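You operate a simulated robot arm through the tools that you are given. There is no shell and no other tool.

You are at the controls of a simulated robot arm. One attempt, no reset.

Task
Load the grey housing into carousel pocket A, then shut the white housing in the blow-off box.
Fine: turn each pocket to the white pointer first. Set down upright: grey housing, what you pick out.

It is judged by the outcome, as a careful person would: the job done as asked, and still so three seconds after it is handed in. It fails if anything else is knocked over, pushed out of place, dropped, spilled or broken.

Robot
A 7-joint arm with a two-finger parallel gripper, fixed in place. Base frame: the origin is on the floor under the middle of its stand, x ahead of it, y to its left, z up; the work surface is at about z = 80.7. Lengths are in cm, angles in rad, forces in N, time in s.
With the tool pointing down near the work surface it reaches from about 30 to 70 cm from the base axis. Its first joint turns from -1.152 to 1.152 rad. Payload 1.57 kg.
The TCP is the grasp point between the finger pads, 3 cm short of the fingertips. In the tool frame z runs along the fingers and y along their closing line. The gripper opens to 11 cm. The fingers are 2.4 cm wide and 1.2 cm thick; the gripper's body (4.8 by 11.2 cm) begins 7.8 cm behind the TCP.
Orientation is that of the tool frame in the base frame, as a unit quaternion [x, y, z, w]. With the fingers straight down and closing along the base's y, the tool's x points along the base's -x, its y along +y and its z along -z.

Tools
- The arm moves only by the tool step_arm. Its argument "commands" is a list of rows, each a list of 3 entries, a list of its own where there are three numbers: the shift along the base's x, y, z in units of 500 mm (1.0 is 500 mm), then the turn, a rotation vector about the base's x, y, z in units of 120 degrees (1.0 is 120 degrees), then the gripper command, from -1 (fully open) to 1 (shut), values between in proportion. In form: [[[tx, ty, tz], [rx, ry, rz], fingers], ...]. A call has 1 to 20 rows; each row is the pose to reach, as a shift and turn from the pose commanded when the call began. A call with a number of a shift or a turn outside -1 to 1 is refused whole. A row lasts 0.2 s, in which the tool goes at most 5 cm and 0.15 rad; a call with a longer step from one row to the next is refused whole, and so is a gripper value outside its range. A pose out of reach is approached as far as the arm can. The call stops where the force on the tool passes 40 N (or 10 N more than at its start, if that is more) or the arm is blocked; 0.2 s more then pass. The fingers move at their own pace (about 10.8 cm/s each) and stop on an object; they squeeze with about 22 N. The grip force told is the motor's: it shows also when the fingers shut on nothing. Time passes only in rows, and 0.2 s behind the last, so rows that repeat a pose let the fingers close. It gives the time, the measured TCP pose, the force on the tool (base axes), the opening and the grip force at its end, in the units of the frame above (readings bear some noise), with the torque about the TCP (base axes, N m) and any sound that the robot's microphone picked up, and new pictures: "views" is both (left out), scene, wrist or none.
- Cameras (640 x 400 px; columns grow to the right, rows downward): "scene" is fixed at [18.19, -41.87, 139.31]; the picture's right is [0.49, -0.87, 0.00], its down [-0.59, -0.33, -0.74] and it looks along [0.64, 0.37, -0.67] (base axes); focal length 253 px, centre (320, 200). "wrist" rides on the gripper at [7, 1.6, -14.1] in the tool frame; the picture's right is [-0.23, 0.97, 0.00], its down [-0.86, -0.20, -0.48] and it looks along [-0.47, -0.11, 0.88] (tool axes); focal length 222 px, centre (320, 200). There is no depth. A picture from a camera that has moved, and an enlarged one, comes with that camera's place and axes in the base frame and with its lens.
- close_up(camera, box): a new picture of the part [left, top, right, bottom] of that camera's present view, enlarged. It takes no simulated time.
- job_done(): hands the job in; it is judged then, once.

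Places have to be worked out from the pictures, the camera data and where the tool is seen. Open the gripper and draw the arm clear of the work before you hand the job in, unless the task says otherwise.

The tools are called as a command line: name --argument value ..., lists and objects as JSON in quotes. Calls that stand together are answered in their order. step_arm: Moves the arm, as the interface text tells. Its arguments: {"type":"object","properties":{"commands":{"type":"array","items":{"type":"array"}},"views":{"type":"string","enum":["both","scene","wrist","none"]}},"required":["commands"]} The other tools are called the same way: close_up (camera, box) takes an enlarged picture of a part of a camera's view; job_done () hands the job in.

At the start:

```text
clock: 0.0
tool_pos: [47.82, -4.36, 119.95]
ee_rot: [-0.001, 1.0, 0.0, 0.0]
wrist_force: [0.7, -0.5, 0.3]
moment: [-0.02, 0.0, -0.01]
grip_width: 11.0
finger_force: 0.0
```

scene: 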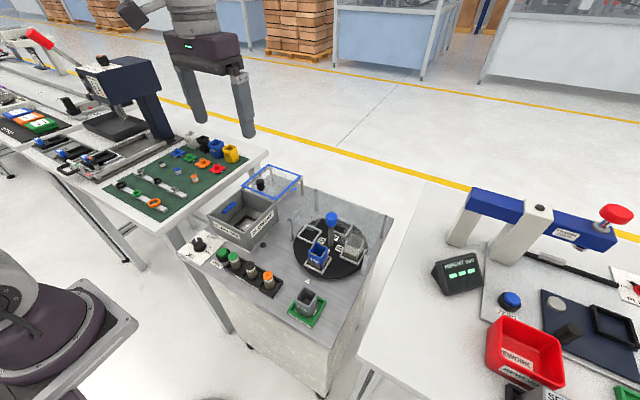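
wrist: 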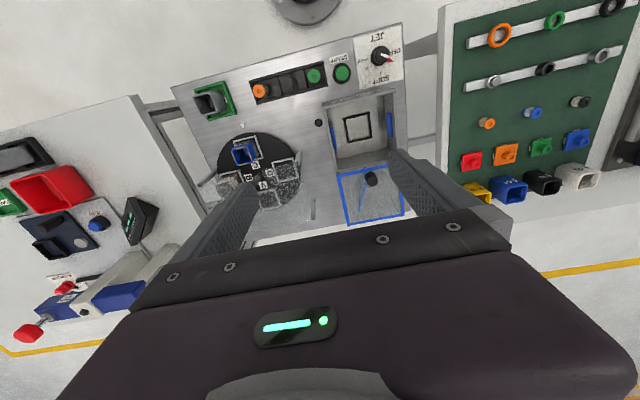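

I start by looking closely at the work cell from both cameras to identify the housings, the carousel, the pointer and the blow-off box.

close_up --camera "scene" --box '[180, 160, 400, 340]'

close_up --camera "scene" --box '[280, 200, 380, 280]'

close_up --camera "wrist" --box '[170, 30, 420, 230]'

close_up --camera "scene" --box '[100, 120, 280, 230]'

```text
2.22 times, centred on (290, 250) of scene
camera zoom: at [18.19, -41.87, 139.31], right [0.49, -0.87, 0.0], down [-0.59, -0.33, -0.74], along [0.64, 0.37, -0.67], focal length 562 px, centre (387, 89)
```

zoom: 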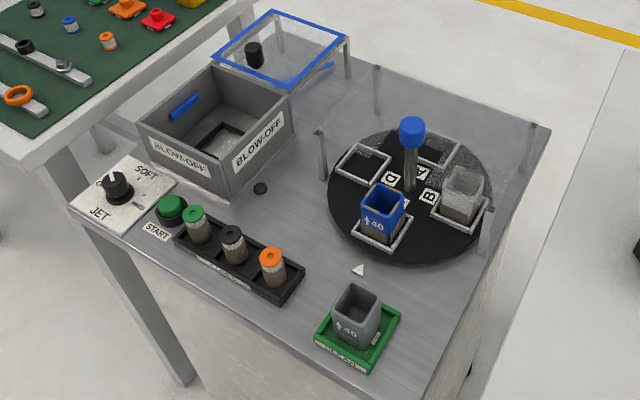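

```text
5.00 times, centred on (330, 240) of scene
camera zoom: at [18.19, -41.87, 139.31], right [0.49, -0.87, 0.0], down [-0.59, -0.33, -0.74], along [0.64, 0.37, -0.67], focal length 1264 px, centre (270, 0)
```

zoom: 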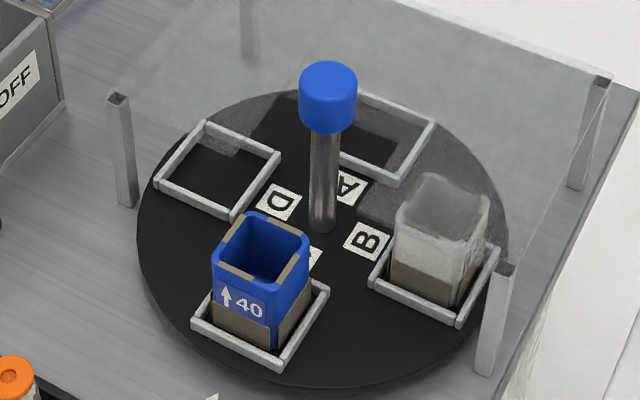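

```text
2.00 times, centred on (295, 130) of wrist
camera zoom: at [40.95, -2.83, 133.94], right [0.23, 0.97, 0.0], down [0.86, -0.2, 0.48], along [0.47, -0.11, -0.88], focal length 444 px, centre (370, 340)
```

zoom: 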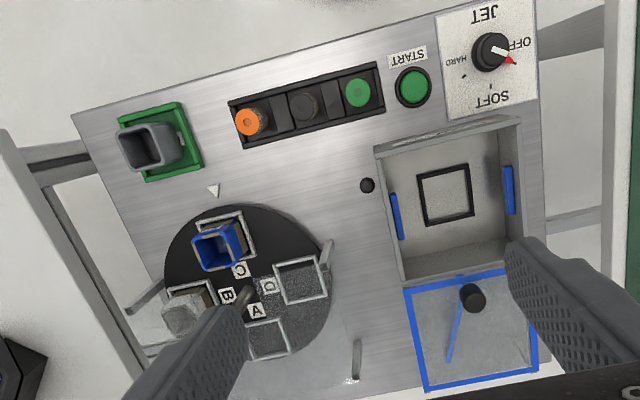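

```text
3.56 times, centred on (190, 175) of scene
camera zoom: at [18.19, -41.87, 139.31], right [0.49, -0.87, 0.0], down [-0.59, -0.33, -0.74], along [0.64, 0.37, -0.67], focal length 899 px, centre (782, 289)
```

zoom: 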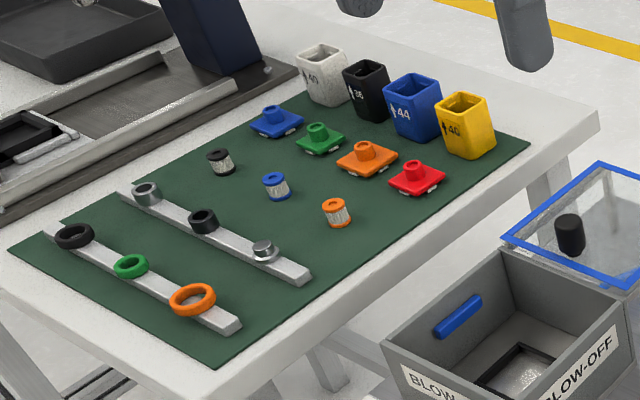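

The carousel sits under a clear guard with a blue-capped knob in its centre; pocket C is at the pointer, and B holds something pale. I zoom in more on the lid, the guard and the grey housing before moving.

close_up --camera "scene" --box '[200, 150, 310, 250]'

close_up --camera "wrist" --box '[320, 80, 420, 230]'

close_up --camera "wrist" --box '[185, 75, 345, 225]'

close_up --camera "scene" --box '[275, 270, 345, 340]'

```text
4.00 times, centred on (255, 200) of scene
camera zoom: at [18.19, -41.87, 139.31], right [0.49, -0.87, 0.0], down [-0.59, -0.33, -0.74], along [0.64, 0.37, -0.67], focal length 1011 px, centre (580, 200)
```

zoom: 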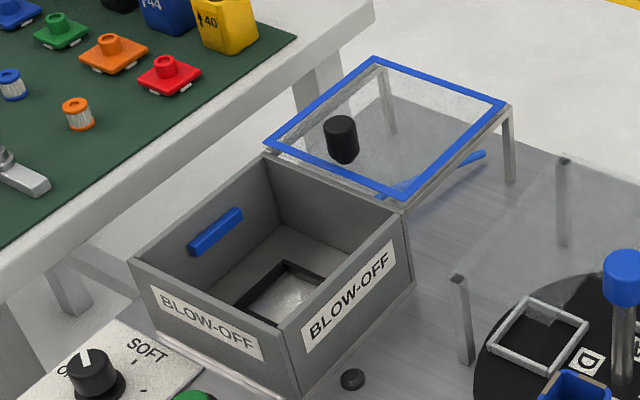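

```text
2.67 times, centred on (370, 155) of wrist
camera zoom: at [40.95, -2.83, 133.94], right [0.23, 0.97, 0.0], down [0.86, -0.2, 0.48], along [0.47, -0.11, -0.88], focal length 592 px, centre (187, 320)
```

zoom: 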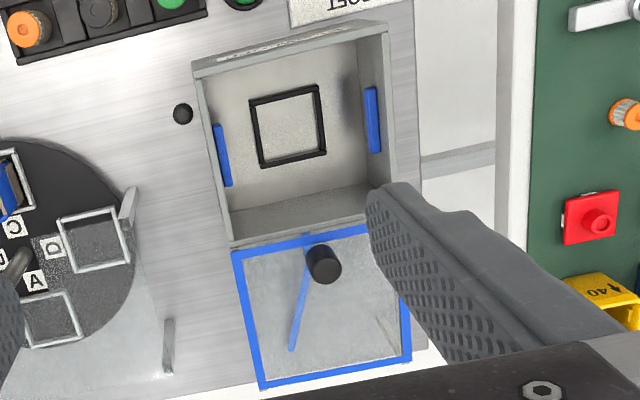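

```text
2.67 times, centred on (265, 150) of wrist
camera zoom: at [40.95, -2.83, 133.94], right [0.23, 0.97, 0.0], down [0.86, -0.2, 0.48], along [0.47, -0.11, -0.88], focal length 592 px, centre (467, 333)
```

zoom: 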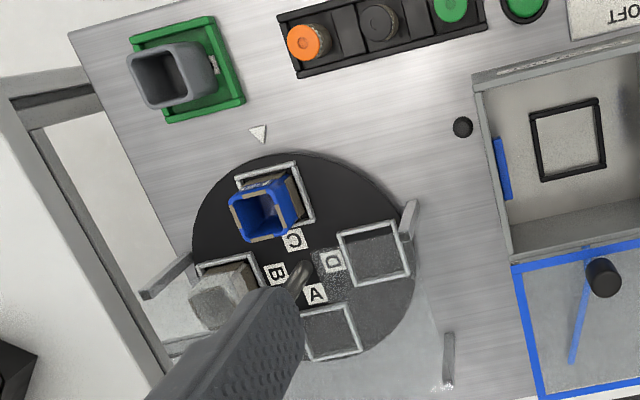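

```text
5.71 times, centred on (310, 305) of scene
camera zoom: at [18.19, -41.87, 139.31], right [0.49, -0.87, 0.0], down [-0.59, -0.33, -0.74], along [0.64, 0.37, -0.67], focal length 1444 px, centre (377, -400)
```

zoom: 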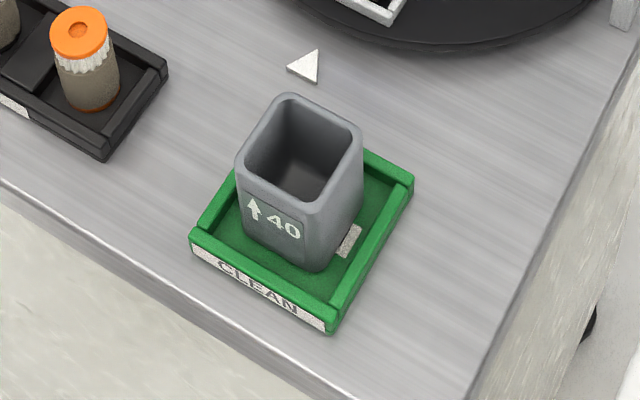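

The layout looks axis-aligned: pointer near (45.6, -22), carousel centre near (57.5, -22), guard plate at about z 90, blue knob cap about z 90.6–94. I move above the knob, still well clear, for a better look.

step_arm --commands '[[[0.0243, -0.0445, 0], [0, 0, 0], -1], [[0.0485, -0.089, 0], [0, 0, 0], -1], [[0.0728, -0.1335, 0], [0, 0, 0], -1], [[0.097, -0.178, 0], [0, 0, 0], -1], [[0.1213, -0.2225, -0.02], [0, 0, 0], -1], [[0.1455, -0.267, -0.05], [0, 0, 0], -1], [[0.17, -0.31, -0.08], [0, 0, 0], -1], [[0.18, -0.34, -0.11], [0, 0, 0], -1], [[0.18, -0.357, -0.14], [0, 0, 0], -1], [[0.18, -0.357, -0.14], [0, 0, 0], -1]]' --views "both"

```text
clock: 2.2
tool_pos: [56.83, -22.26, 112.86]
ee_rot: [0.0, 1.0, 0.0, -0.001]
wrist_force: [0.5, 0.4, -0.4]
moment: [0.0, -0.01, 0.0]
grip_width: 11.0
finger_force: 0.1
camera wrist: at [49.89, -20.68, 126.97], right [0.23, 0.97, 0.0], down [0.85, -0.2, 0.48], along [0.47, -0.11, -0.88], focal length 222 px, centre (320, 200)
```

scene: 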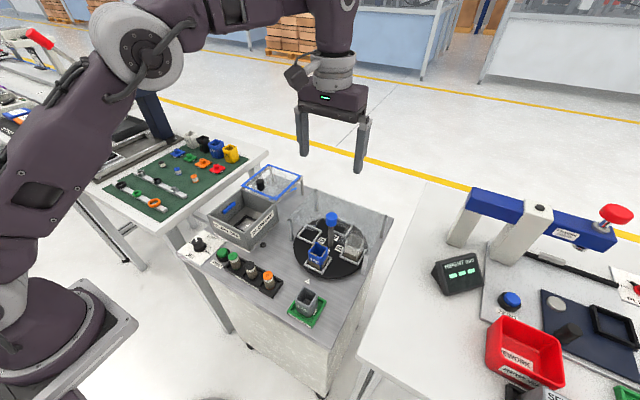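
wrist: 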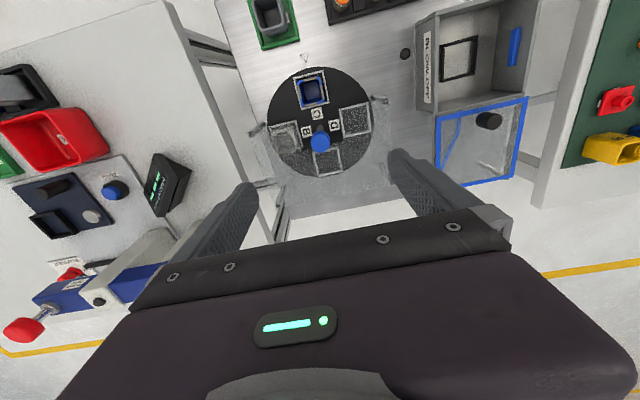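

close_up --camera "wrist" --box '[240, 50, 400, 210]'

close_up --camera "wrist" --box '[410, 0, 550, 190]'

```text
2.50 times, centred on (320, 130) of wrist
camera zoom: at [49.89, -20.68, 126.97], right [0.23, 0.97, 0.0], down [0.85, -0.2, 0.48], along [0.47, -0.11, -0.88], focal length 555 px, centre (320, 375)
```

zoom: 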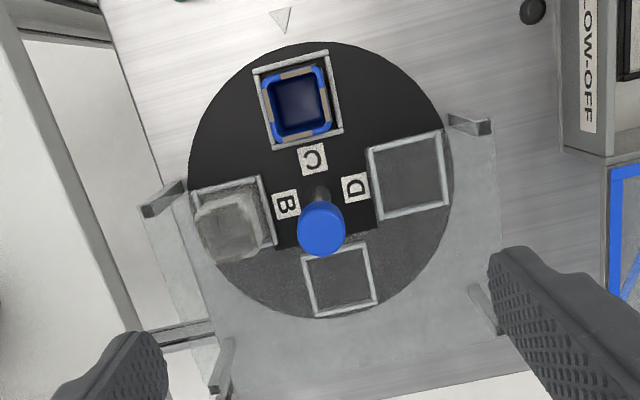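

```text
2.11 times, centred on (480, 95) of wrist
camera zoom: at [49.89, -20.68, 126.97], right [0.23, 0.97, 0.0], down [0.85, -0.2, 0.48], along [0.47, -0.11, -0.88], focal length 468 px, centre (-17, 421)
```

zoom: 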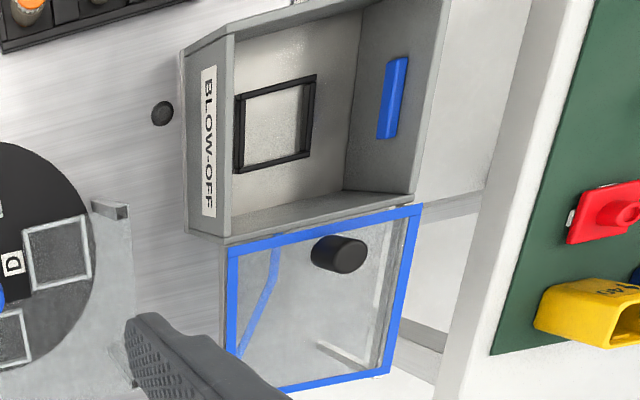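

The guard has a notch around the knob; triangulating both views puts the knob axis at about (57.55, -22.4) with its top at z ≈ 94.1. I pre-turn the tool +45° and descend to a hover just above it to check the alignment.

step_arm --commands '[[[0.005, -0.002, 0], [0, 0, 0.0625], -1], [[0.0146, -0.0038, 0], [0, 0, 0.125], -1], [[0.0146, -0.0038, -0.04], [0, 0, 0.1875], -1], [[0.0146, -0.0038, -0.08], [0, 0, 0.25], -1], [[0.0146, -0.0038, -0.12], [0, 0, 0.3125], -1], [[0.0146, -0.0038, -0.16], [0, 0, 0.375], -1], [[0.0146, -0.0038, -0.2], [0, 0, 0.375], -1], [[0.0146, -0.0038, -0.239], [0, 0, 0.375], -1], [[0.0146, -0.0038, -0.239], [0, 0, 0.375], -1]]' --views "both"

```text
clock: 4.2
tool_pos: [57.58, -22.53, 100.82]
ee_rot: [-0.384, 0.923, 0.0, 0.0]
wrist_force: [-0.1, -0.3, -0.4]
moment: [-0.03, -0.01, 0.02]
grip_width: 10.97
finger_force: 0.0
camera wrist: at [51.61, -26.38, 114.93], right [-0.53, 0.85, 0.0], down [0.75, 0.46, 0.48], along [0.41, 0.25, -0.88], focal length 222 px, centre (320, 200)
```

scene: 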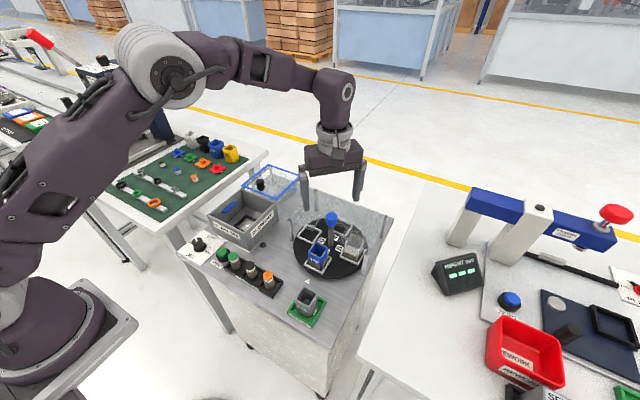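
wrist: 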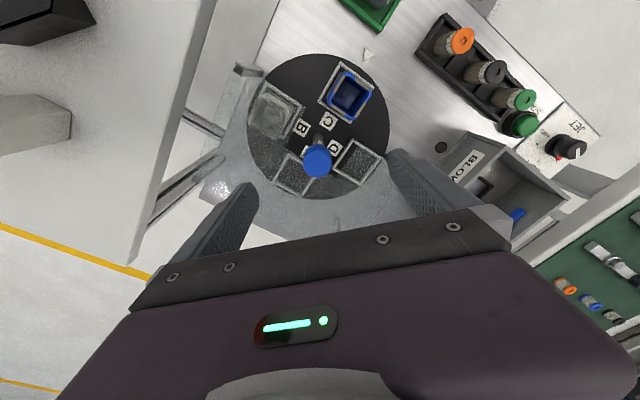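

close_up --camera "wrist" --box '[230, 50, 400, 210]'

close_up --camera "scene" --box '[280, 150, 400, 260]'

```text
2.50 times, centred on (315, 130) of wrist
camera zoom: at [51.61, -26.38, 114.93], right [-0.53, 0.85, 0.0], down [0.75, 0.46, 0.48], along [0.41, 0.25, -0.88], focal length 555 px, centre (332, 375)
```

zoom: 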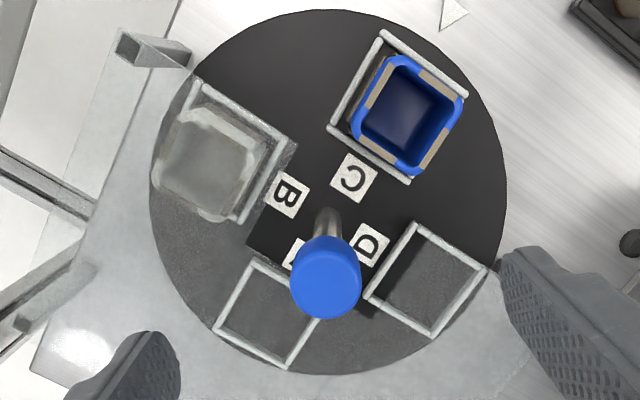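

```text
3.64 times, centred on (340, 205) of scene
camera zoom: at [18.19, -41.87, 139.31], right [0.49, -0.87, 0.0], down [-0.59, -0.33, -0.74], along [0.64, 0.37, -0.67], focal length 919 px, centre (247, 182)
```

zoom: 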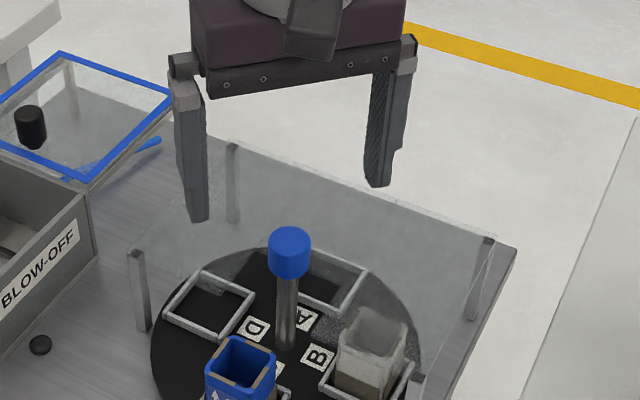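

Refining with both views, the knob axis is nearer (58.0, -22.5) with the cap spanning about z 91.2–93.9, and the guard at about z 90. I shift slightly and descend so that the fingertips stop at about z 91.2, still open.

step_arm --commands '[[[0.009, -0.002, 0], [0, 0, 0.0], -1], [[0.009, -0.002, -0.04], [0, 0, 0.0], -1], [[0.009, -0.002, -0.08], [0, 0, 0.0], -1], [[0.009, -0.002, -0.11], [0, 0, 0.0], -1], [[0.009, -0.002, -0.134], [0, 0, 0.0], -1], [[0.009, -0.002, -0.134], [0, 0, 0.0], -1]]' --views "both"

close_up --camera "scene" --box '[280, 170, 390, 260]'

close_up --camera "wrist" --box '[230, 70, 410, 220]'

```text
clock: 5.6
tool_pos: [58.0, -22.54, 94.14]
ee_rot: [-0.382, 0.924, 0.0, 0.0]
wrist_force: [-0.3, 0.2, 0.7]
moment: [0.01, -0.01, -0.03]
grip_width: 11.01
finger_force: 0.1
camera wrist: at [51.99, -26.46, 108.26], right [-0.53, 0.85, 0.0], down [0.75, 0.46, 0.48], along [0.41, 0.25, -0.88], focal length 222 px, centre (320, 200)
```

scene: 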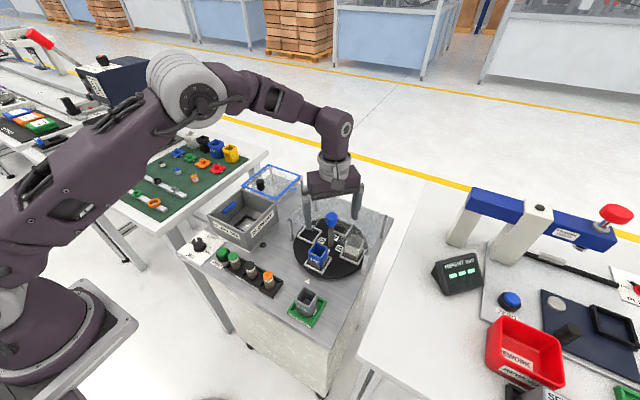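
wrist: 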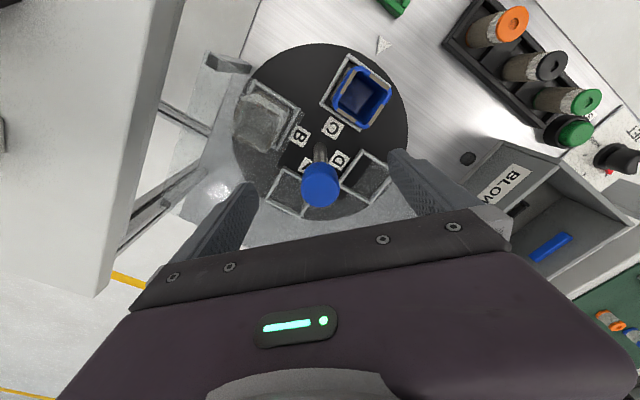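

```text
4.44 times, centred on (335, 215) of scene
camera zoom: at [18.19, -41.87, 139.31], right [0.49, -0.87, 0.0], down [-0.59, -0.33, -0.74], along [0.64, 0.37, -0.67], focal length 1123 px, centre (253, 133)
```

zoom: 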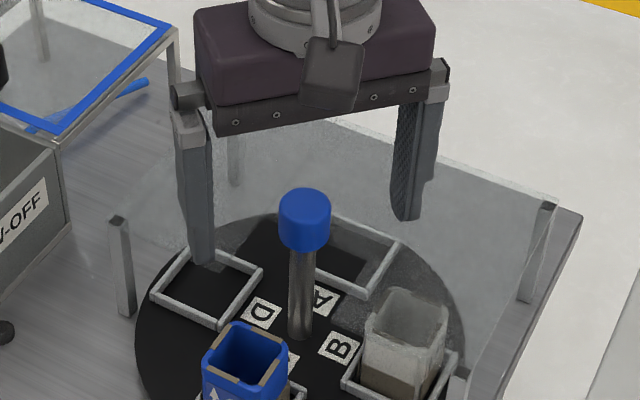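

```text
2.67 times, centred on (320, 145) of wrist
camera zoom: at [51.99, -26.46, 108.26], right [-0.53, 0.85, 0.0], down [0.75, 0.46, 0.48], along [0.41, 0.25, -0.88], focal length 592 px, centre (320, 347)
```

zoom: 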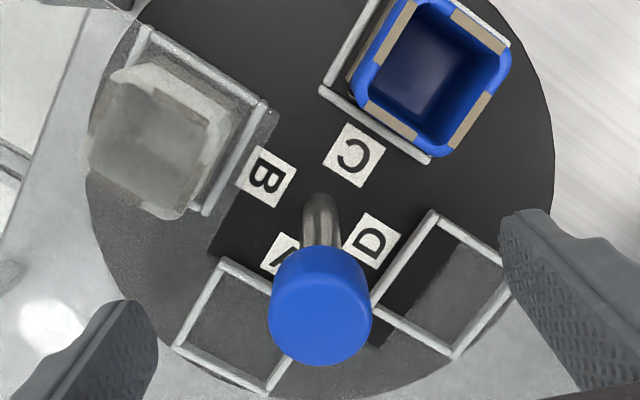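

The knob sits between the open fingers, about 0.2 cm off the tool axis, so I nudge to (57.8, -22.6) and close on the cap, watching the force.

step_arm --commands '[[[-0.004, -0.002, 0], [0, 0, 0.0], -1], [[-0.004, -0.002, 0], [0, 0, 0.0], 0.3], [[-0.004, -0.002, 0], [0, 0, 0.0], 1], [[-0.004, -0.002, 0], [0, 0, 0.0], 1], [[-0.004, -0.002, 0], [0, 0, 0.0], 1], [[-0.004, -0.002, 0], [0, 0, 0.0], 1]]' --views "both"

close_up --camera "wrist" --box '[230, 70, 410, 220]'

```text
clock: 7.0
tool_pos: [57.92, -22.7, 94.21]
ee_rot: [-0.383, 0.924, -0.001, 0.001]
wrist_force: [11.8, -10.9, -5.6]
moment: [-0.06, -0.31, -0.07]
grip_width: 2.88
finger_force: 39.1
camera wrist: at [51.88, -26.59, 108.25], right [-0.53, 0.85, 0.0], down [0.74, 0.46, 0.48], along [0.41, 0.25, -0.88], focal length 222 px, centre (320, 200)
```

scene: 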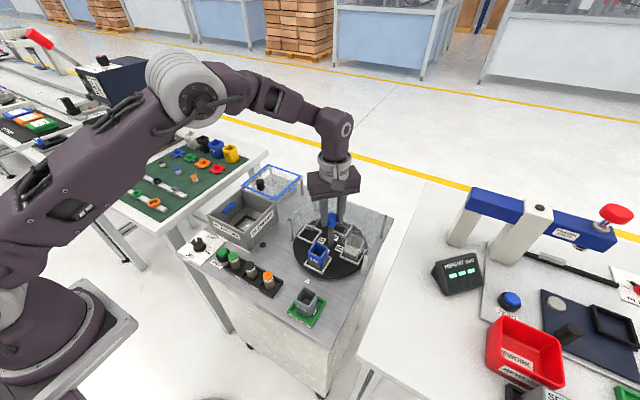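
wrist: 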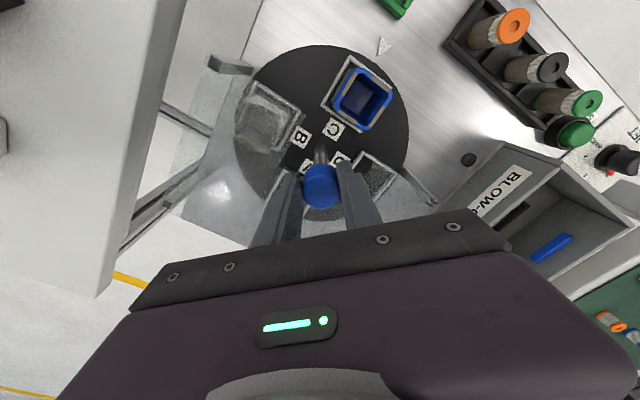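

```text
2.67 times, centred on (320, 145) of wrist
camera zoom: at [51.88, -26.59, 108.25], right [-0.53, 0.85, 0.0], down [0.74, 0.46, 0.48], along [0.41, 0.25, -0.88], focal length 592 px, centre (320, 347)
```

zoom: 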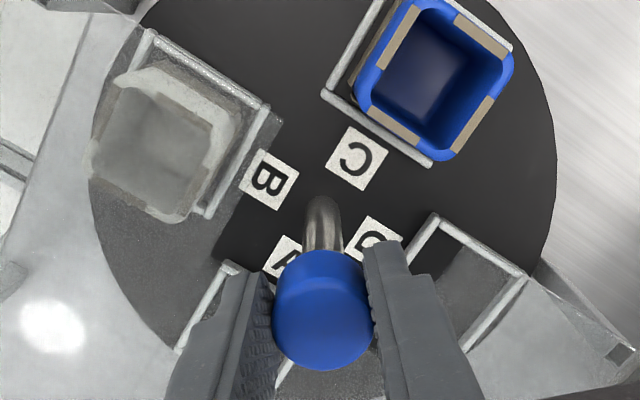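

The fingers hold the cap (2.88 cm), with a side force of about 16 N along the closing line because the axis lies nearer (57.92, -22.70). I relieve that offset and begin turning clockwise by 30° to feel the resistance.

step_arm --commands '[[[0.0024, -0.002, 0], [0, 0, 0.0], 1], [[0.0024, -0.002, 0], [0, 0, -0.05], 1], [[0.0024, -0.002, 0], [0, 0, -0.1], 1], [[0.0024, -0.002, 0], [0, 0, -0.15], 1], [[0.0024, -0.002, 0], [0, 0, -0.2], 1], [[0.0024, -0.002, 0], [0, 0, -0.25], 1], [[0.0024, -0.002, 0], [0, 0, -0.25], 1]]' --views "both"

close_up --camera "scene" --box '[280, 170, 390, 290]'

```text
clock: 8.6
tool_pos: [57.96, -22.61, 94.13]
ee_rot: [-0.129, 0.992, 0.002, -0.001]
wrist_force: [-23.9, 12.2, 12.1]
moment: [-0.16, 0.19, 0.04]
grip_width: 2.89
finger_force: 38.6
camera wrist: at [50.8, -22.92, 108.28], right [-0.03, 1.0, 0.0], down [0.88, 0.03, 0.48], along [0.47, 0.02, -0.88], focal length 222 px, centre (320, 200)
```

scene: 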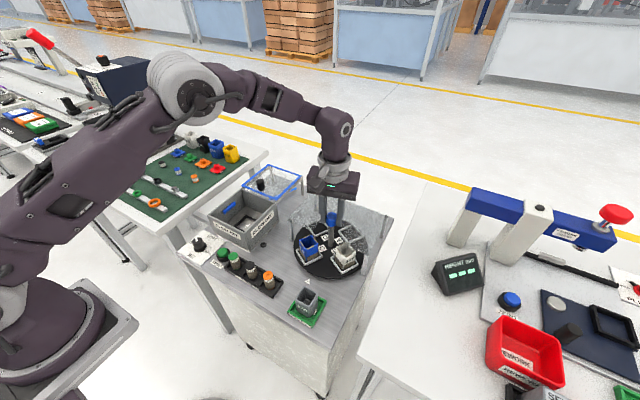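
wrist: 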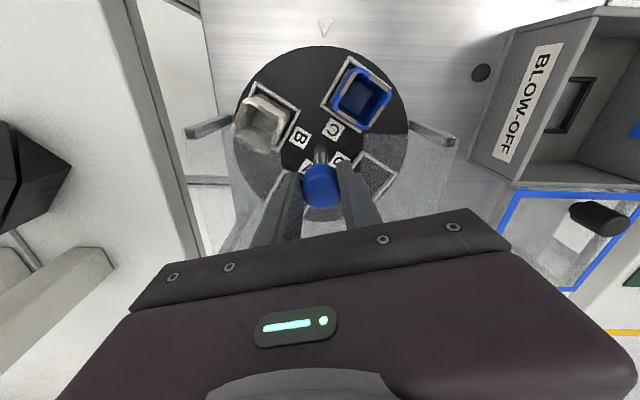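

```text
3.33 times, centred on (335, 230) of scene
camera zoom: at [18.11, -41.83, 139.33], right [0.49, -0.87, 0.0], down [-0.59, -0.33, -0.74], along [0.64, 0.37, -0.67], focal length 842 px, centre (270, 100)
```

zoom: 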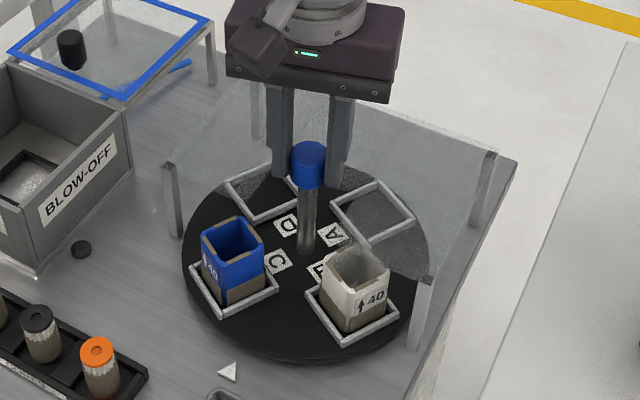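

The carousel turns freely with the knob, and the part in B shows as the dusty white "40" housing. The side force is around 27 N, so I shift the hand a little to find the centred position before turning on.

step_arm --commands '[[[-0.0024, 0.0012, 0], [0, 0, 0.0], 1], [[-0.0024, 0.0012, 0], [0, 0, 0], 1]]' --views "none"

```text
clock: 9.2
tool_pos: [57.93, -22.5, 94.1]
ee_rot: [-0.13, 0.991, 0.001, 0.0]
wrist_force: [-10.5, 11.2, 1.1]
moment: [-0.33, 1.17, 0.04]
grip_width: 2.9
finger_force: 38.7
```

step_arm --commands '[[[-0.0012, 0.0022, 0], [0, 0, 0.0], 1], [[-0.0012, 0.0022, 0], [0, 0, 0], 1]]' --views "none"

```text
clock: 9.8
tool_pos: [57.83, -22.56, 94.13]
ee_rot: [-0.13, 0.992, 0.001, 0.002]
wrist_force: [-3.8, 5.3, -11.7]
moment: [-0.08, -0.26, 0.03]
grip_width: 2.88
finger_force: 38.8
```

Forces are now small near (57.72, -22.50). I continue the turn clockwise by another 60° to complete a quarter turn.

step_arm --commands '[[[-0.0006, 0.0008, 0], [0, 0, -0.05], 1], [[-0.0006, 0.0008, 0], [0, 0, -0.1], 1], [[-0.0006, 0.0008, 0], [0, 0, -0.15], 1], [[-0.0006, 0.0008, 0], [0, 0, -0.2], 1], [[-0.0006, 0.0008, 0], [0, 0, -0.25], 1], [[-0.0006, 0.0008, 0], [0, 0, -0.25], 1]]' --views "none"

```text
clock: 11.2
tool_pos: [57.87, -22.36, 94.1]
ee_rot: [0.13, 0.991, 0.001, 0.001]
wrist_force: [8.2, 13.1, -24.1]
moment: [-0.18, -0.7, 0.06]
grip_width: 2.89
finger_force: 38.5
```

step_arm --commands '[[[0.0008, 0.002, -0.002], [0, 0, 0.0], 1], [[0.0008, 0.002, -0.002], [0, 0, 0], 1]]' --views "none"

```text
clock: 11.8
tool_pos: [57.83, -22.39, 94.26]
ee_rot: [0.13, 0.992, 0.0, 0.0]
wrist_force: [1.7, 18.6, 2.1]
moment: [0.79, 1.0, 0.05]
grip_width: 2.88
finger_force: 38.5
```

step_arm --commands '[[[0.0008, 0.0028, 0.0], [0, 0, 0.0], 1], [[0.0008, 0.0028, 0.0], [0, 0, 0], 1]]' --views "none"

```text
clock: 12.4
tool_pos: [57.79, -22.44, 94.19]
ee_rot: [0.13, 0.992, -0.001, 0.001]
wrist_force: [5.1, 7.5, 5.0]
moment: [0.65, 0.56, 0.01]
grip_width: 2.88
finger_force: 38.8
```

The force is low again, so I finish the last 30° of this quarter turn and look.

step_arm --commands '[[[0.0004, 0.0006, 0], [0, 0, -0.05], 1], [[0.0004, 0.0006, 0], [0, 0, -0.1], 1], [[0.0004, 0.0006, 0], [0, 0, -0.15], 1], [[0.0004, 0.0006, 0], [0, 0, -0.2], 1], [[0.0004, 0.0006, 0], [0, 0, -0.25], 1], [[0.0004, 0.0006, 0], [0, 0, -0.25], 1]]' --views "both"

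close_up --camera "scene" --box '[280, 170, 390, 290]'

close_up --camera "wrist" --box '[220, 20, 420, 220]'

```text
clock: 13.8
tool_pos: [57.95, -22.15, 94.06]
ee_rot: [0.383, 0.924, 0.0, 0.002]
wrist_force: [14.1, 8.5, 17.1]
moment: [-0.39, -0.4, 0.04]
grip_width: 2.87
finger_force: 38.5
camera wrist: at [54.17, -16.2, 108.24], right [0.85, 0.53, 0.0], down [0.46, -0.75, 0.48], along [0.26, -0.41, -0.88], focal length 222 px, centre (320, 200)
```

scene: 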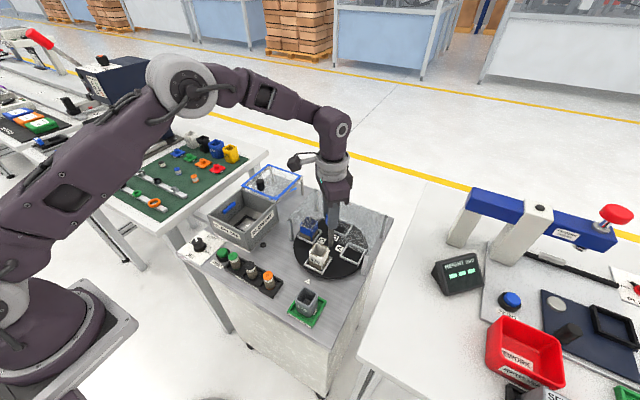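
wrist: 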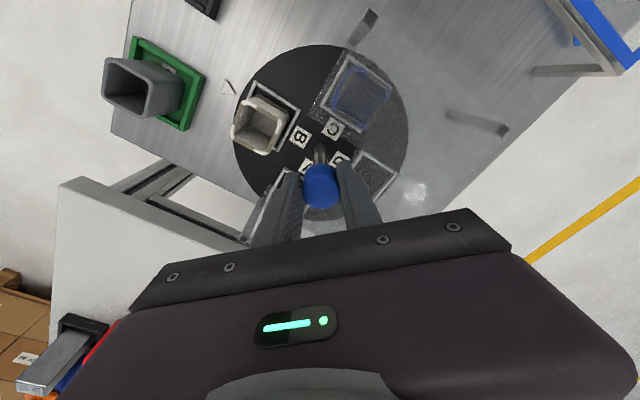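

```text
3.33 times, centred on (335, 230) of scene
camera zoom: at [18.19, -41.83, 139.32], right [0.49, -0.87, 0.0], down [-0.59, -0.33, -0.74], along [0.64, 0.37, -0.67], focal length 842 px, centre (270, 100)
```

zoom: 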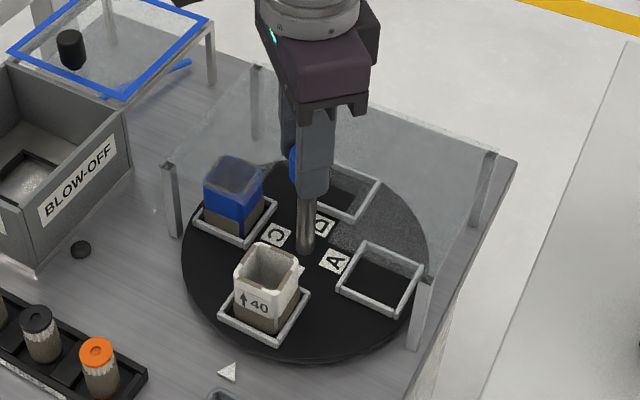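

```text
2.00 times, centred on (320, 120) of wrist
camera zoom: at [54.17, -16.2, 108.24], right [0.85, 0.53, 0.0], down [0.46, -0.75, 0.48], along [0.26, -0.41, -0.88], focal length 444 px, centre (320, 360)
```

zoom: 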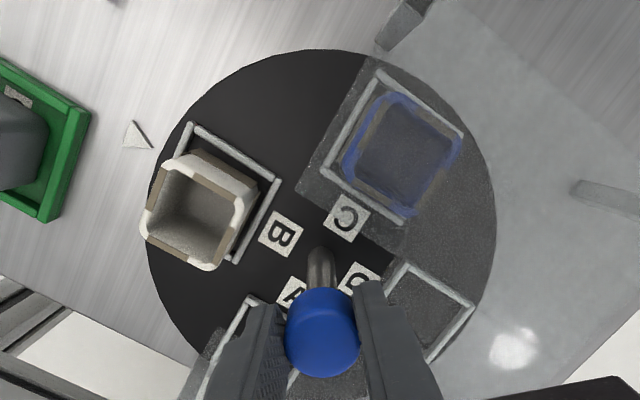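

B (white) now sits at the pointer, so pocket A is a further quarter turn away in the same direction; my force data put the axis at about (58.08, -22.47). I release, lift 4 cm, turn the hand back +90°, and come down over the knob again.

step_arm --commands '[[[0, 0, 0], [0, 0, 0], -1], [[0, 0, 0], [0, 0, 0], -1], [[0, 0, 0.0], [0, 0, 0], -1], [[0.0054, -0.005, 0.08], [0, 0, 0], -1], [[0.0054, -0.005, 0.08], [0, 0, 0.0625], -1], [[0.0054, -0.005, 0.08], [0, 0, 0.125], -1], [[0.0054, -0.005, 0.08], [0, 0, 0.1875], -1], [[0.0054, -0.005, 0.08], [0, 0, 0.25], -1], [[0.0054, -0.005, 0.08], [0, 0, 0.3125], -1], [[0.0054, -0.005, 0.08], [0, 0, 0.375], -1], [[0.0054, -0.005, 0.08], [0, 0, 0.4375], -1], [[0.0054, -0.005, 0.08], [0, 0, 0.5], -1], [[0.0054, -0.005, 0.08], [0, 0, 0.5625], -1], [[0.0054, -0.005, 0.08], [0, 0, 0.625], -1], [[0.0054, -0.005, 0.08], [0, 0, 0.6875], -1], [[0.0054, -0.005, 0.08], [0, 0, 0.75], -1], [[0.0054, -0.005, 0.04], [0, 0, 0.75], -1], [[0.0054, -0.005, 0.002], [0, 0, 0.75], -1], [[0.0054, -0.005, 0.002], [0, 0, 0.75], -1]]' --views "both"

close_up --camera "wrist" --box '[220, 20, 420, 220]'

```text
clock: 17.8
tool_pos: [58.05, -22.49, 94.22]
ee_rot: [-0.382, 0.924, 0.0, 0.0]
wrist_force: [0.8, -0.2, 0.3]
moment: [0.01, 0.0, 0.0]
grip_width: 10.99
finger_force: 0.0
camera wrist: at [52.12, -26.34, 108.36], right [-0.53, 0.85, 0.0], down [0.75, 0.46, 0.48], along [0.41, 0.25, -0.88], focal length 222 px, centre (320, 200)
```

scene: 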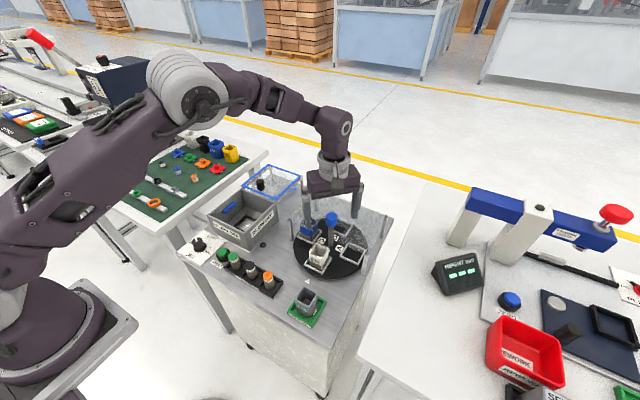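
wrist: 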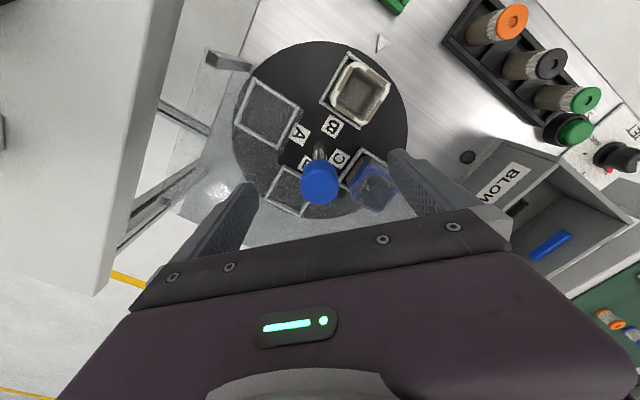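

```text
2.00 times, centred on (320, 120) of wrist
camera zoom: at [52.12, -26.34, 108.36], right [-0.53, 0.85, 0.0], down [0.75, 0.46, 0.48], along [0.41, 0.25, -0.88], focal length 444 px, centre (320, 360)
```

zoom: 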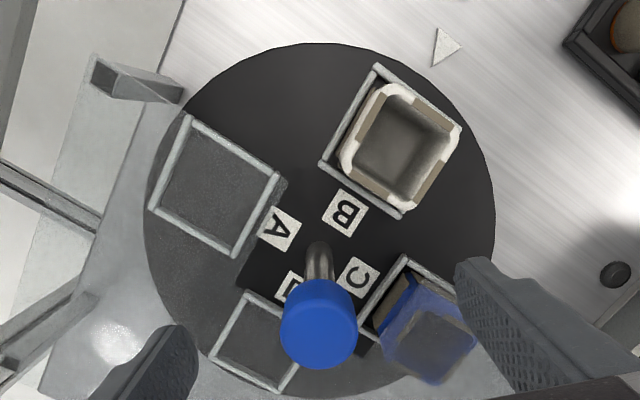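

Hand is back at +45° over the knob, with the carousel holding its quarter-turn position. I close on the cap again and read the forces.

step_arm --commands '[[[0, 0, 0], [0, 0, 0.0], 0.3], [[0, 0, 0], [0, 0, 0.0], 1], [[0, 0, 0], [0, 0, 0.0], 1], [[0, 0, 0], [0, 0, 0.0], 1], [[0, 0, 0], [0, 0, 0.0], 1]]' --views "none"

```text
clock: 19.0
tool_pos: [58.15, -22.51, 94.18]
ee_rot: [-0.383, 0.924, 0.0, -0.001]
wrist_force: [6.0, -5.2, -4.0]
moment: [-0.13, -0.07, 0.02]
grip_width: 2.86
finger_force: 38.7
```

Only about 8 N of side force this time. I turn clockwise 30° and check again.

step_arm --commands '[[[0.0006, -0.0006, 0], [0, 0, -0.05], 1], [[0.0006, -0.0006, 0], [0, 0, -0.1], 1], [[0.0006, -0.0006, 0], [0, 0, -0.15], 1], [[0.0006, -0.0006, 0], [0, 0, -0.2], 1], [[0.0006, -0.0006, 0], [0, 0, -0.25], 1], [[0.0006, -0.0006, 0], [0, 0, -0.25], 1]]' --views "none"

```text
clock: 20.4
tool_pos: [58.08, -22.48, 94.3]
ee_rot: [-0.13, 0.991, 0.0, 0.0]
wrist_force: [-4.2, 4.2, 19.8]
moment: [0.03, 0.98, -0.05]
grip_width: 2.84
finger_force: 38.4
```

Lateral forces stay low. I complete the remaining 60° with small compensation and then look.

step_arm --commands '[[[-0.0006, 0.0006, 0.001], [0, 0, -0.05], 1], [[-0.0006, 0.0006, 0.001], [0, 0, -0.1], 1], [[-0.0006, 0.0006, 0.001], [0, 0, -0.15], 1], [[-0.0006, 0.0006, 0.001], [0, 0, -0.2], 1], [[-0.0006, 0.0006, 0.001], [0, 0, -0.25], 1], [[-0.0006, 0.0006, 0.001], [0, 0, -0.3], 1], [[-0.0006, 0.0006, 0.001], [0, 0, -0.35], 1], [[-0.0006, 0.0006, 0.001], [0, 0, -0.4], 1], [[-0.0006, 0.0006, 0.001], [0, 0, -0.45], 1], [[-0.0006, 0.0006, 0.001], [0, 0, -0.5], 1], [[-0.0006, 0.0006, 0.001], [0, 0, -0.5], 1]]' --views "both"

close_up --camera "scene" --box '[280, 170, 390, 290]'

close_up --camera "wrist" --box '[220, 20, 420, 220]'

```text
clock: 22.8
tool_pos: [58.24, -22.49, 94.14]
ee_rot: [0.383, 0.924, 0.0, 0.001]
wrist_force: [2.4, 4.6, 13.0]
moment: [-0.32, -0.43, -0.02]
grip_width: 2.9
finger_force: 38.8
camera wrist: at [54.45, -16.44, 108.36], right [0.85, 0.53, 0.0], down [0.46, -0.75, 0.48], along [0.25, -0.41, -0.88], focal length 222 px, centre (320, 200)
```

scene: 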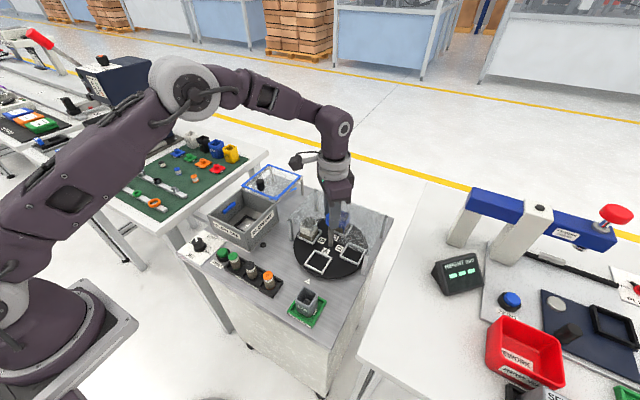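
wrist: 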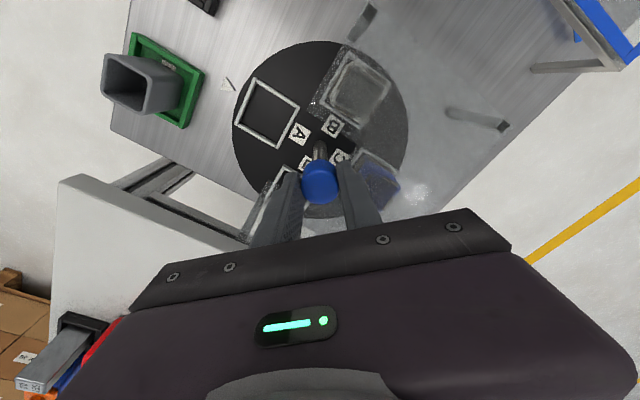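

```text
3.33 times, centred on (335, 230) of scene
camera zoom: at [18.17, -41.84, 139.32], right [0.49, -0.87, 0.0], down [-0.59, -0.33, -0.74], along [0.64, 0.37, -0.67], focal length 842 px, centre (270, 100)
```

zoom: 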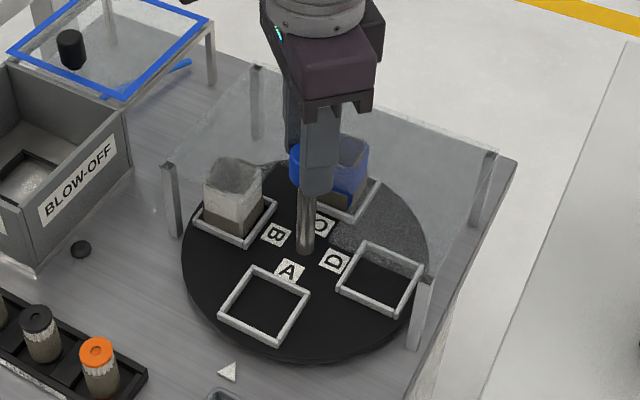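

```text
2.00 times, centred on (320, 120) of wrist
camera zoom: at [54.45, -16.44, 108.36], right [0.85, 0.53, 0.0], down [0.46, -0.75, 0.48], along [0.25, -0.41, -0.88], focal length 444 px, centre (320, 360)
```

zoom: 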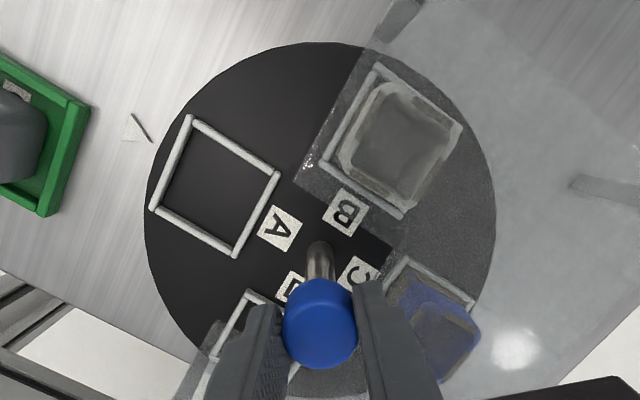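

Pocket A (empty) is now at the pointer, squared up, centred at about (51.3, -22.4). I release the knob, lift, turn the hand back to square and move above the grey housing at roughly (39.7, -25.8) for a look.

step_arm --commands '[[[0, 0, 0], [0, 0, 0], -1], [[0, 0, 0], [0, 0, 0], -1], [[0, 0, 0], [0, 0, 0], -1], [[0, 0, 0.06], [0, 0, 0], -1], [[0, 0, 0.115], [0, 0, 0], -1], [[-0.061, -0.011, 0.115], [0, 0, 0.0625], -1], [[-0.122, -0.022, 0.115], [0, 0, 0.125], -1], [[-0.183, -0.033, 0.115], [0, 0, 0.1875], -1], [[-0.244, -0.044, 0.115], [0, 0, 0.25], -1], [[-0.305, -0.055, 0.115], [0, 0, 0.3125], -1], [[-0.368, -0.067, 0.115], [0, 0, 0.375], -1], [[-0.368, -0.067, 0.115], [0, 0, 0.375], -1]]' --views "both"

close_up --camera "wrist" --box '[240, 60, 400, 220]'

close_up --camera "scene" --box '[280, 200, 390, 330]'

```text
clock: 25.4
tool_pos: [39.79, -25.86, 99.98]
ee_rot: [-0.001, 1.0, -0.001, 0.0]
wrist_force: [0.0, -0.4, 0.6]
moment: [0.02, -0.02, 0.01]
grip_width: 11.0
finger_force: 0.1
camera wrist: at [32.91, -24.35, 114.12], right [0.23, 0.97, 0.0], down [0.86, -0.2, 0.48], along [0.47, -0.11, -0.88], focal length 222 px, centre (320, 200)
```

scene: 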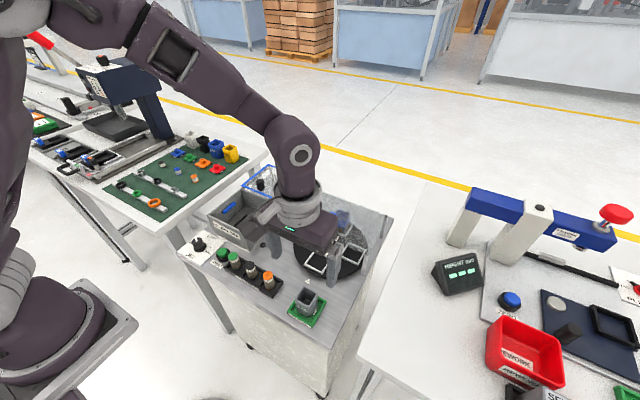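
wrist: 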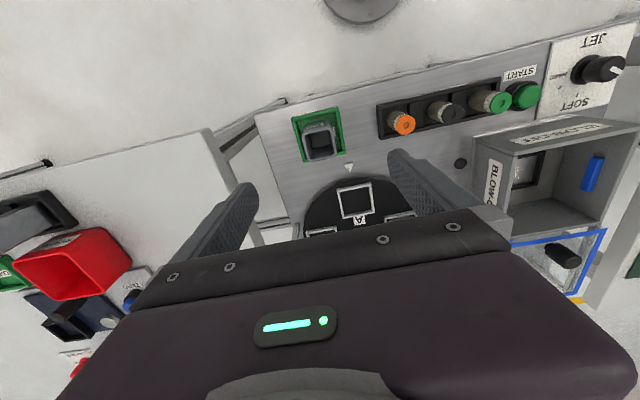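

```text
2.50 times, centred on (320, 140) of wrist
camera zoom: at [32.91, -24.35, 114.12], right [0.23, 0.97, 0.0], down [0.86, -0.2, 0.48], along [0.47, -0.11, -0.88], focal length 555 px, centre (320, 350)
```

zoom: 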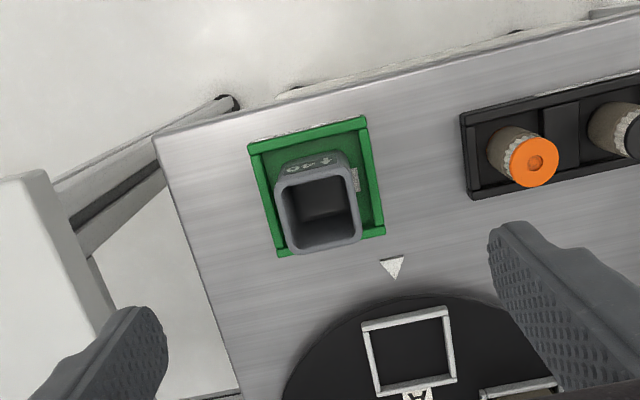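

```text
3.08 times, centred on (335, 265) of scene
camera zoom: at [18.19, -41.87, 139.31], right [0.49, -0.87, 0.0], down [-0.59, -0.33, -0.74], along [0.64, 0.37, -0.67], focal length 778 px, centre (274, 0)
```

zoom: 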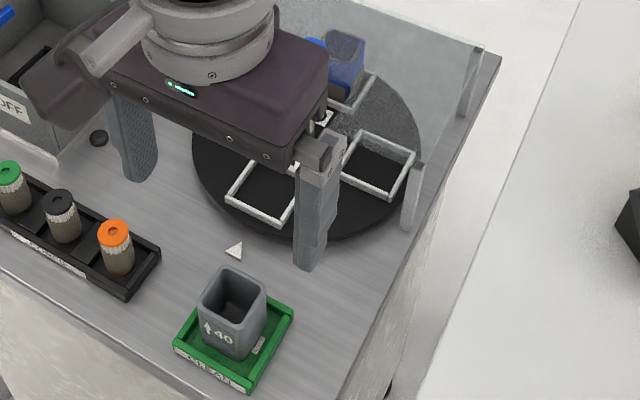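

Grey housing: top rim about x 38.2–41.6, y -27.7 to -24.2, top z ≈ 86.8, so centre about (39.9, -25.95). I pre-close to a 7 cm opening and lower partway around it, then check.

step_arm --commands '[[[0.004, -0.0026, 0], [0, 0, 0], -0.2727], [[0.004, -0.0026, -0.06], [0, 0, 0], -0.2727], [[0.004, -0.0026, -0.12], [0, 0, 0], -0.2727], [[0.004, -0.0026, -0.18], [0, 0, 0], -0.2727], [[0.004, -0.0026, -0.22], [0, 0, 0], -0.2727], [[0.004, -0.0026, -0.22], [0, 0, 0], -0.2727]]' --views "both"

close_up --camera "wrist" --box '[240, 100, 400, 260]'

close_up --camera "scene" --box '[260, 230, 370, 340]'

```text
clock: 26.8
tool_pos: [39.87, -26.08, 88.85]
ee_rot: [0.001, 1.0, 0.0, 0.0]
wrist_force: [-0.3, 0.0, 0.1]
moment: [0.01, 0.0, 0.06]
grip_width: 6.99
finger_force: 0.0
camera wrist: at [33.04, -24.49, 102.92], right [0.23, 0.97, 0.0], down [0.85, -0.2, 0.48], along [0.47, -0.11, -0.88], focal length 222 px, centre (320, 200)
```

scene: 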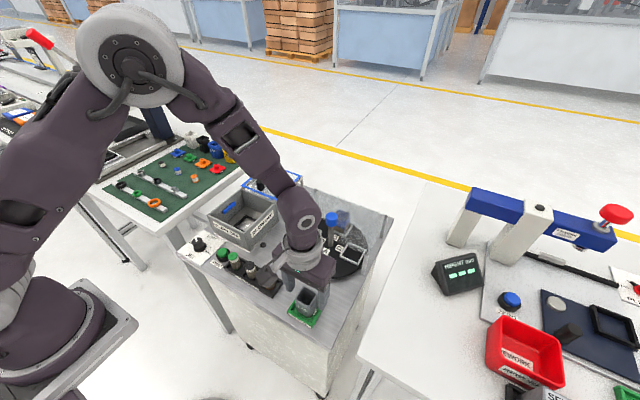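
wrist: 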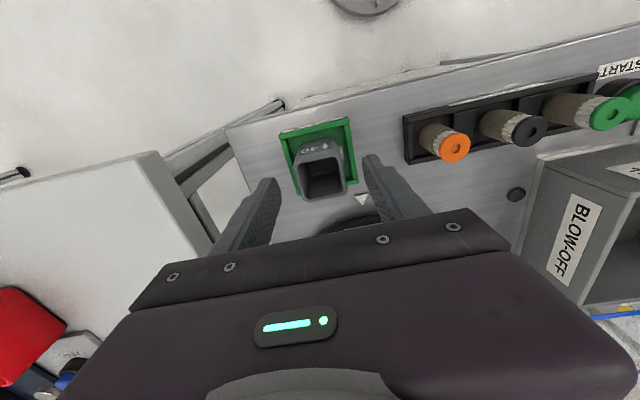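

```text
2.50 times, centred on (320, 180) of wrist
camera zoom: at [33.04, -24.49, 102.92], right [0.23, 0.97, 0.0], down [0.85, -0.2, 0.48], along [0.47, -0.11, -0.88], focal length 555 px, centre (320, 250)
```

zoom: 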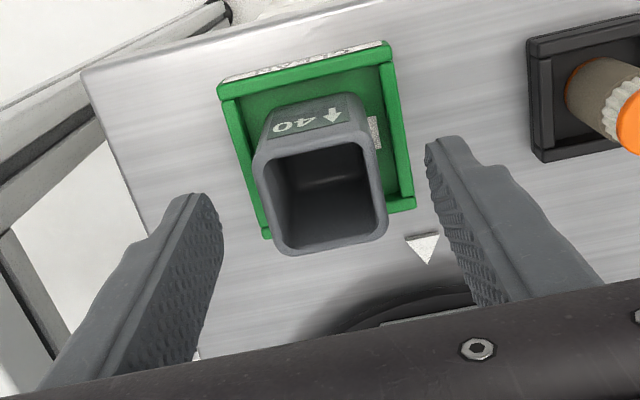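

```text
3.64 times, centred on (315, 285) of scene
camera zoom: at [18.19, -41.87, 139.31], right [0.49, -0.87, 0.0], down [-0.59, -0.33, -0.74], along [0.64, 0.37, -0.67], focal length 919 px, centre (338, -109)
```

zoom: 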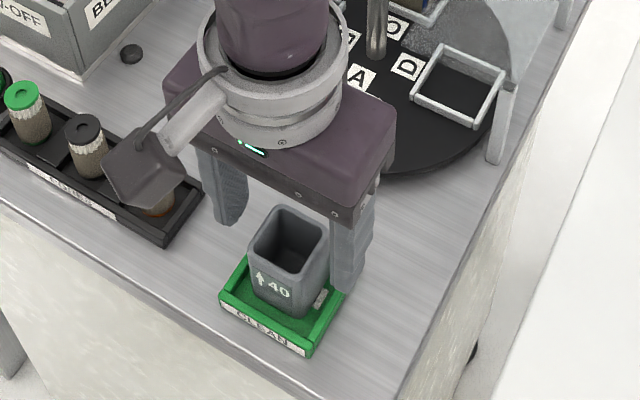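

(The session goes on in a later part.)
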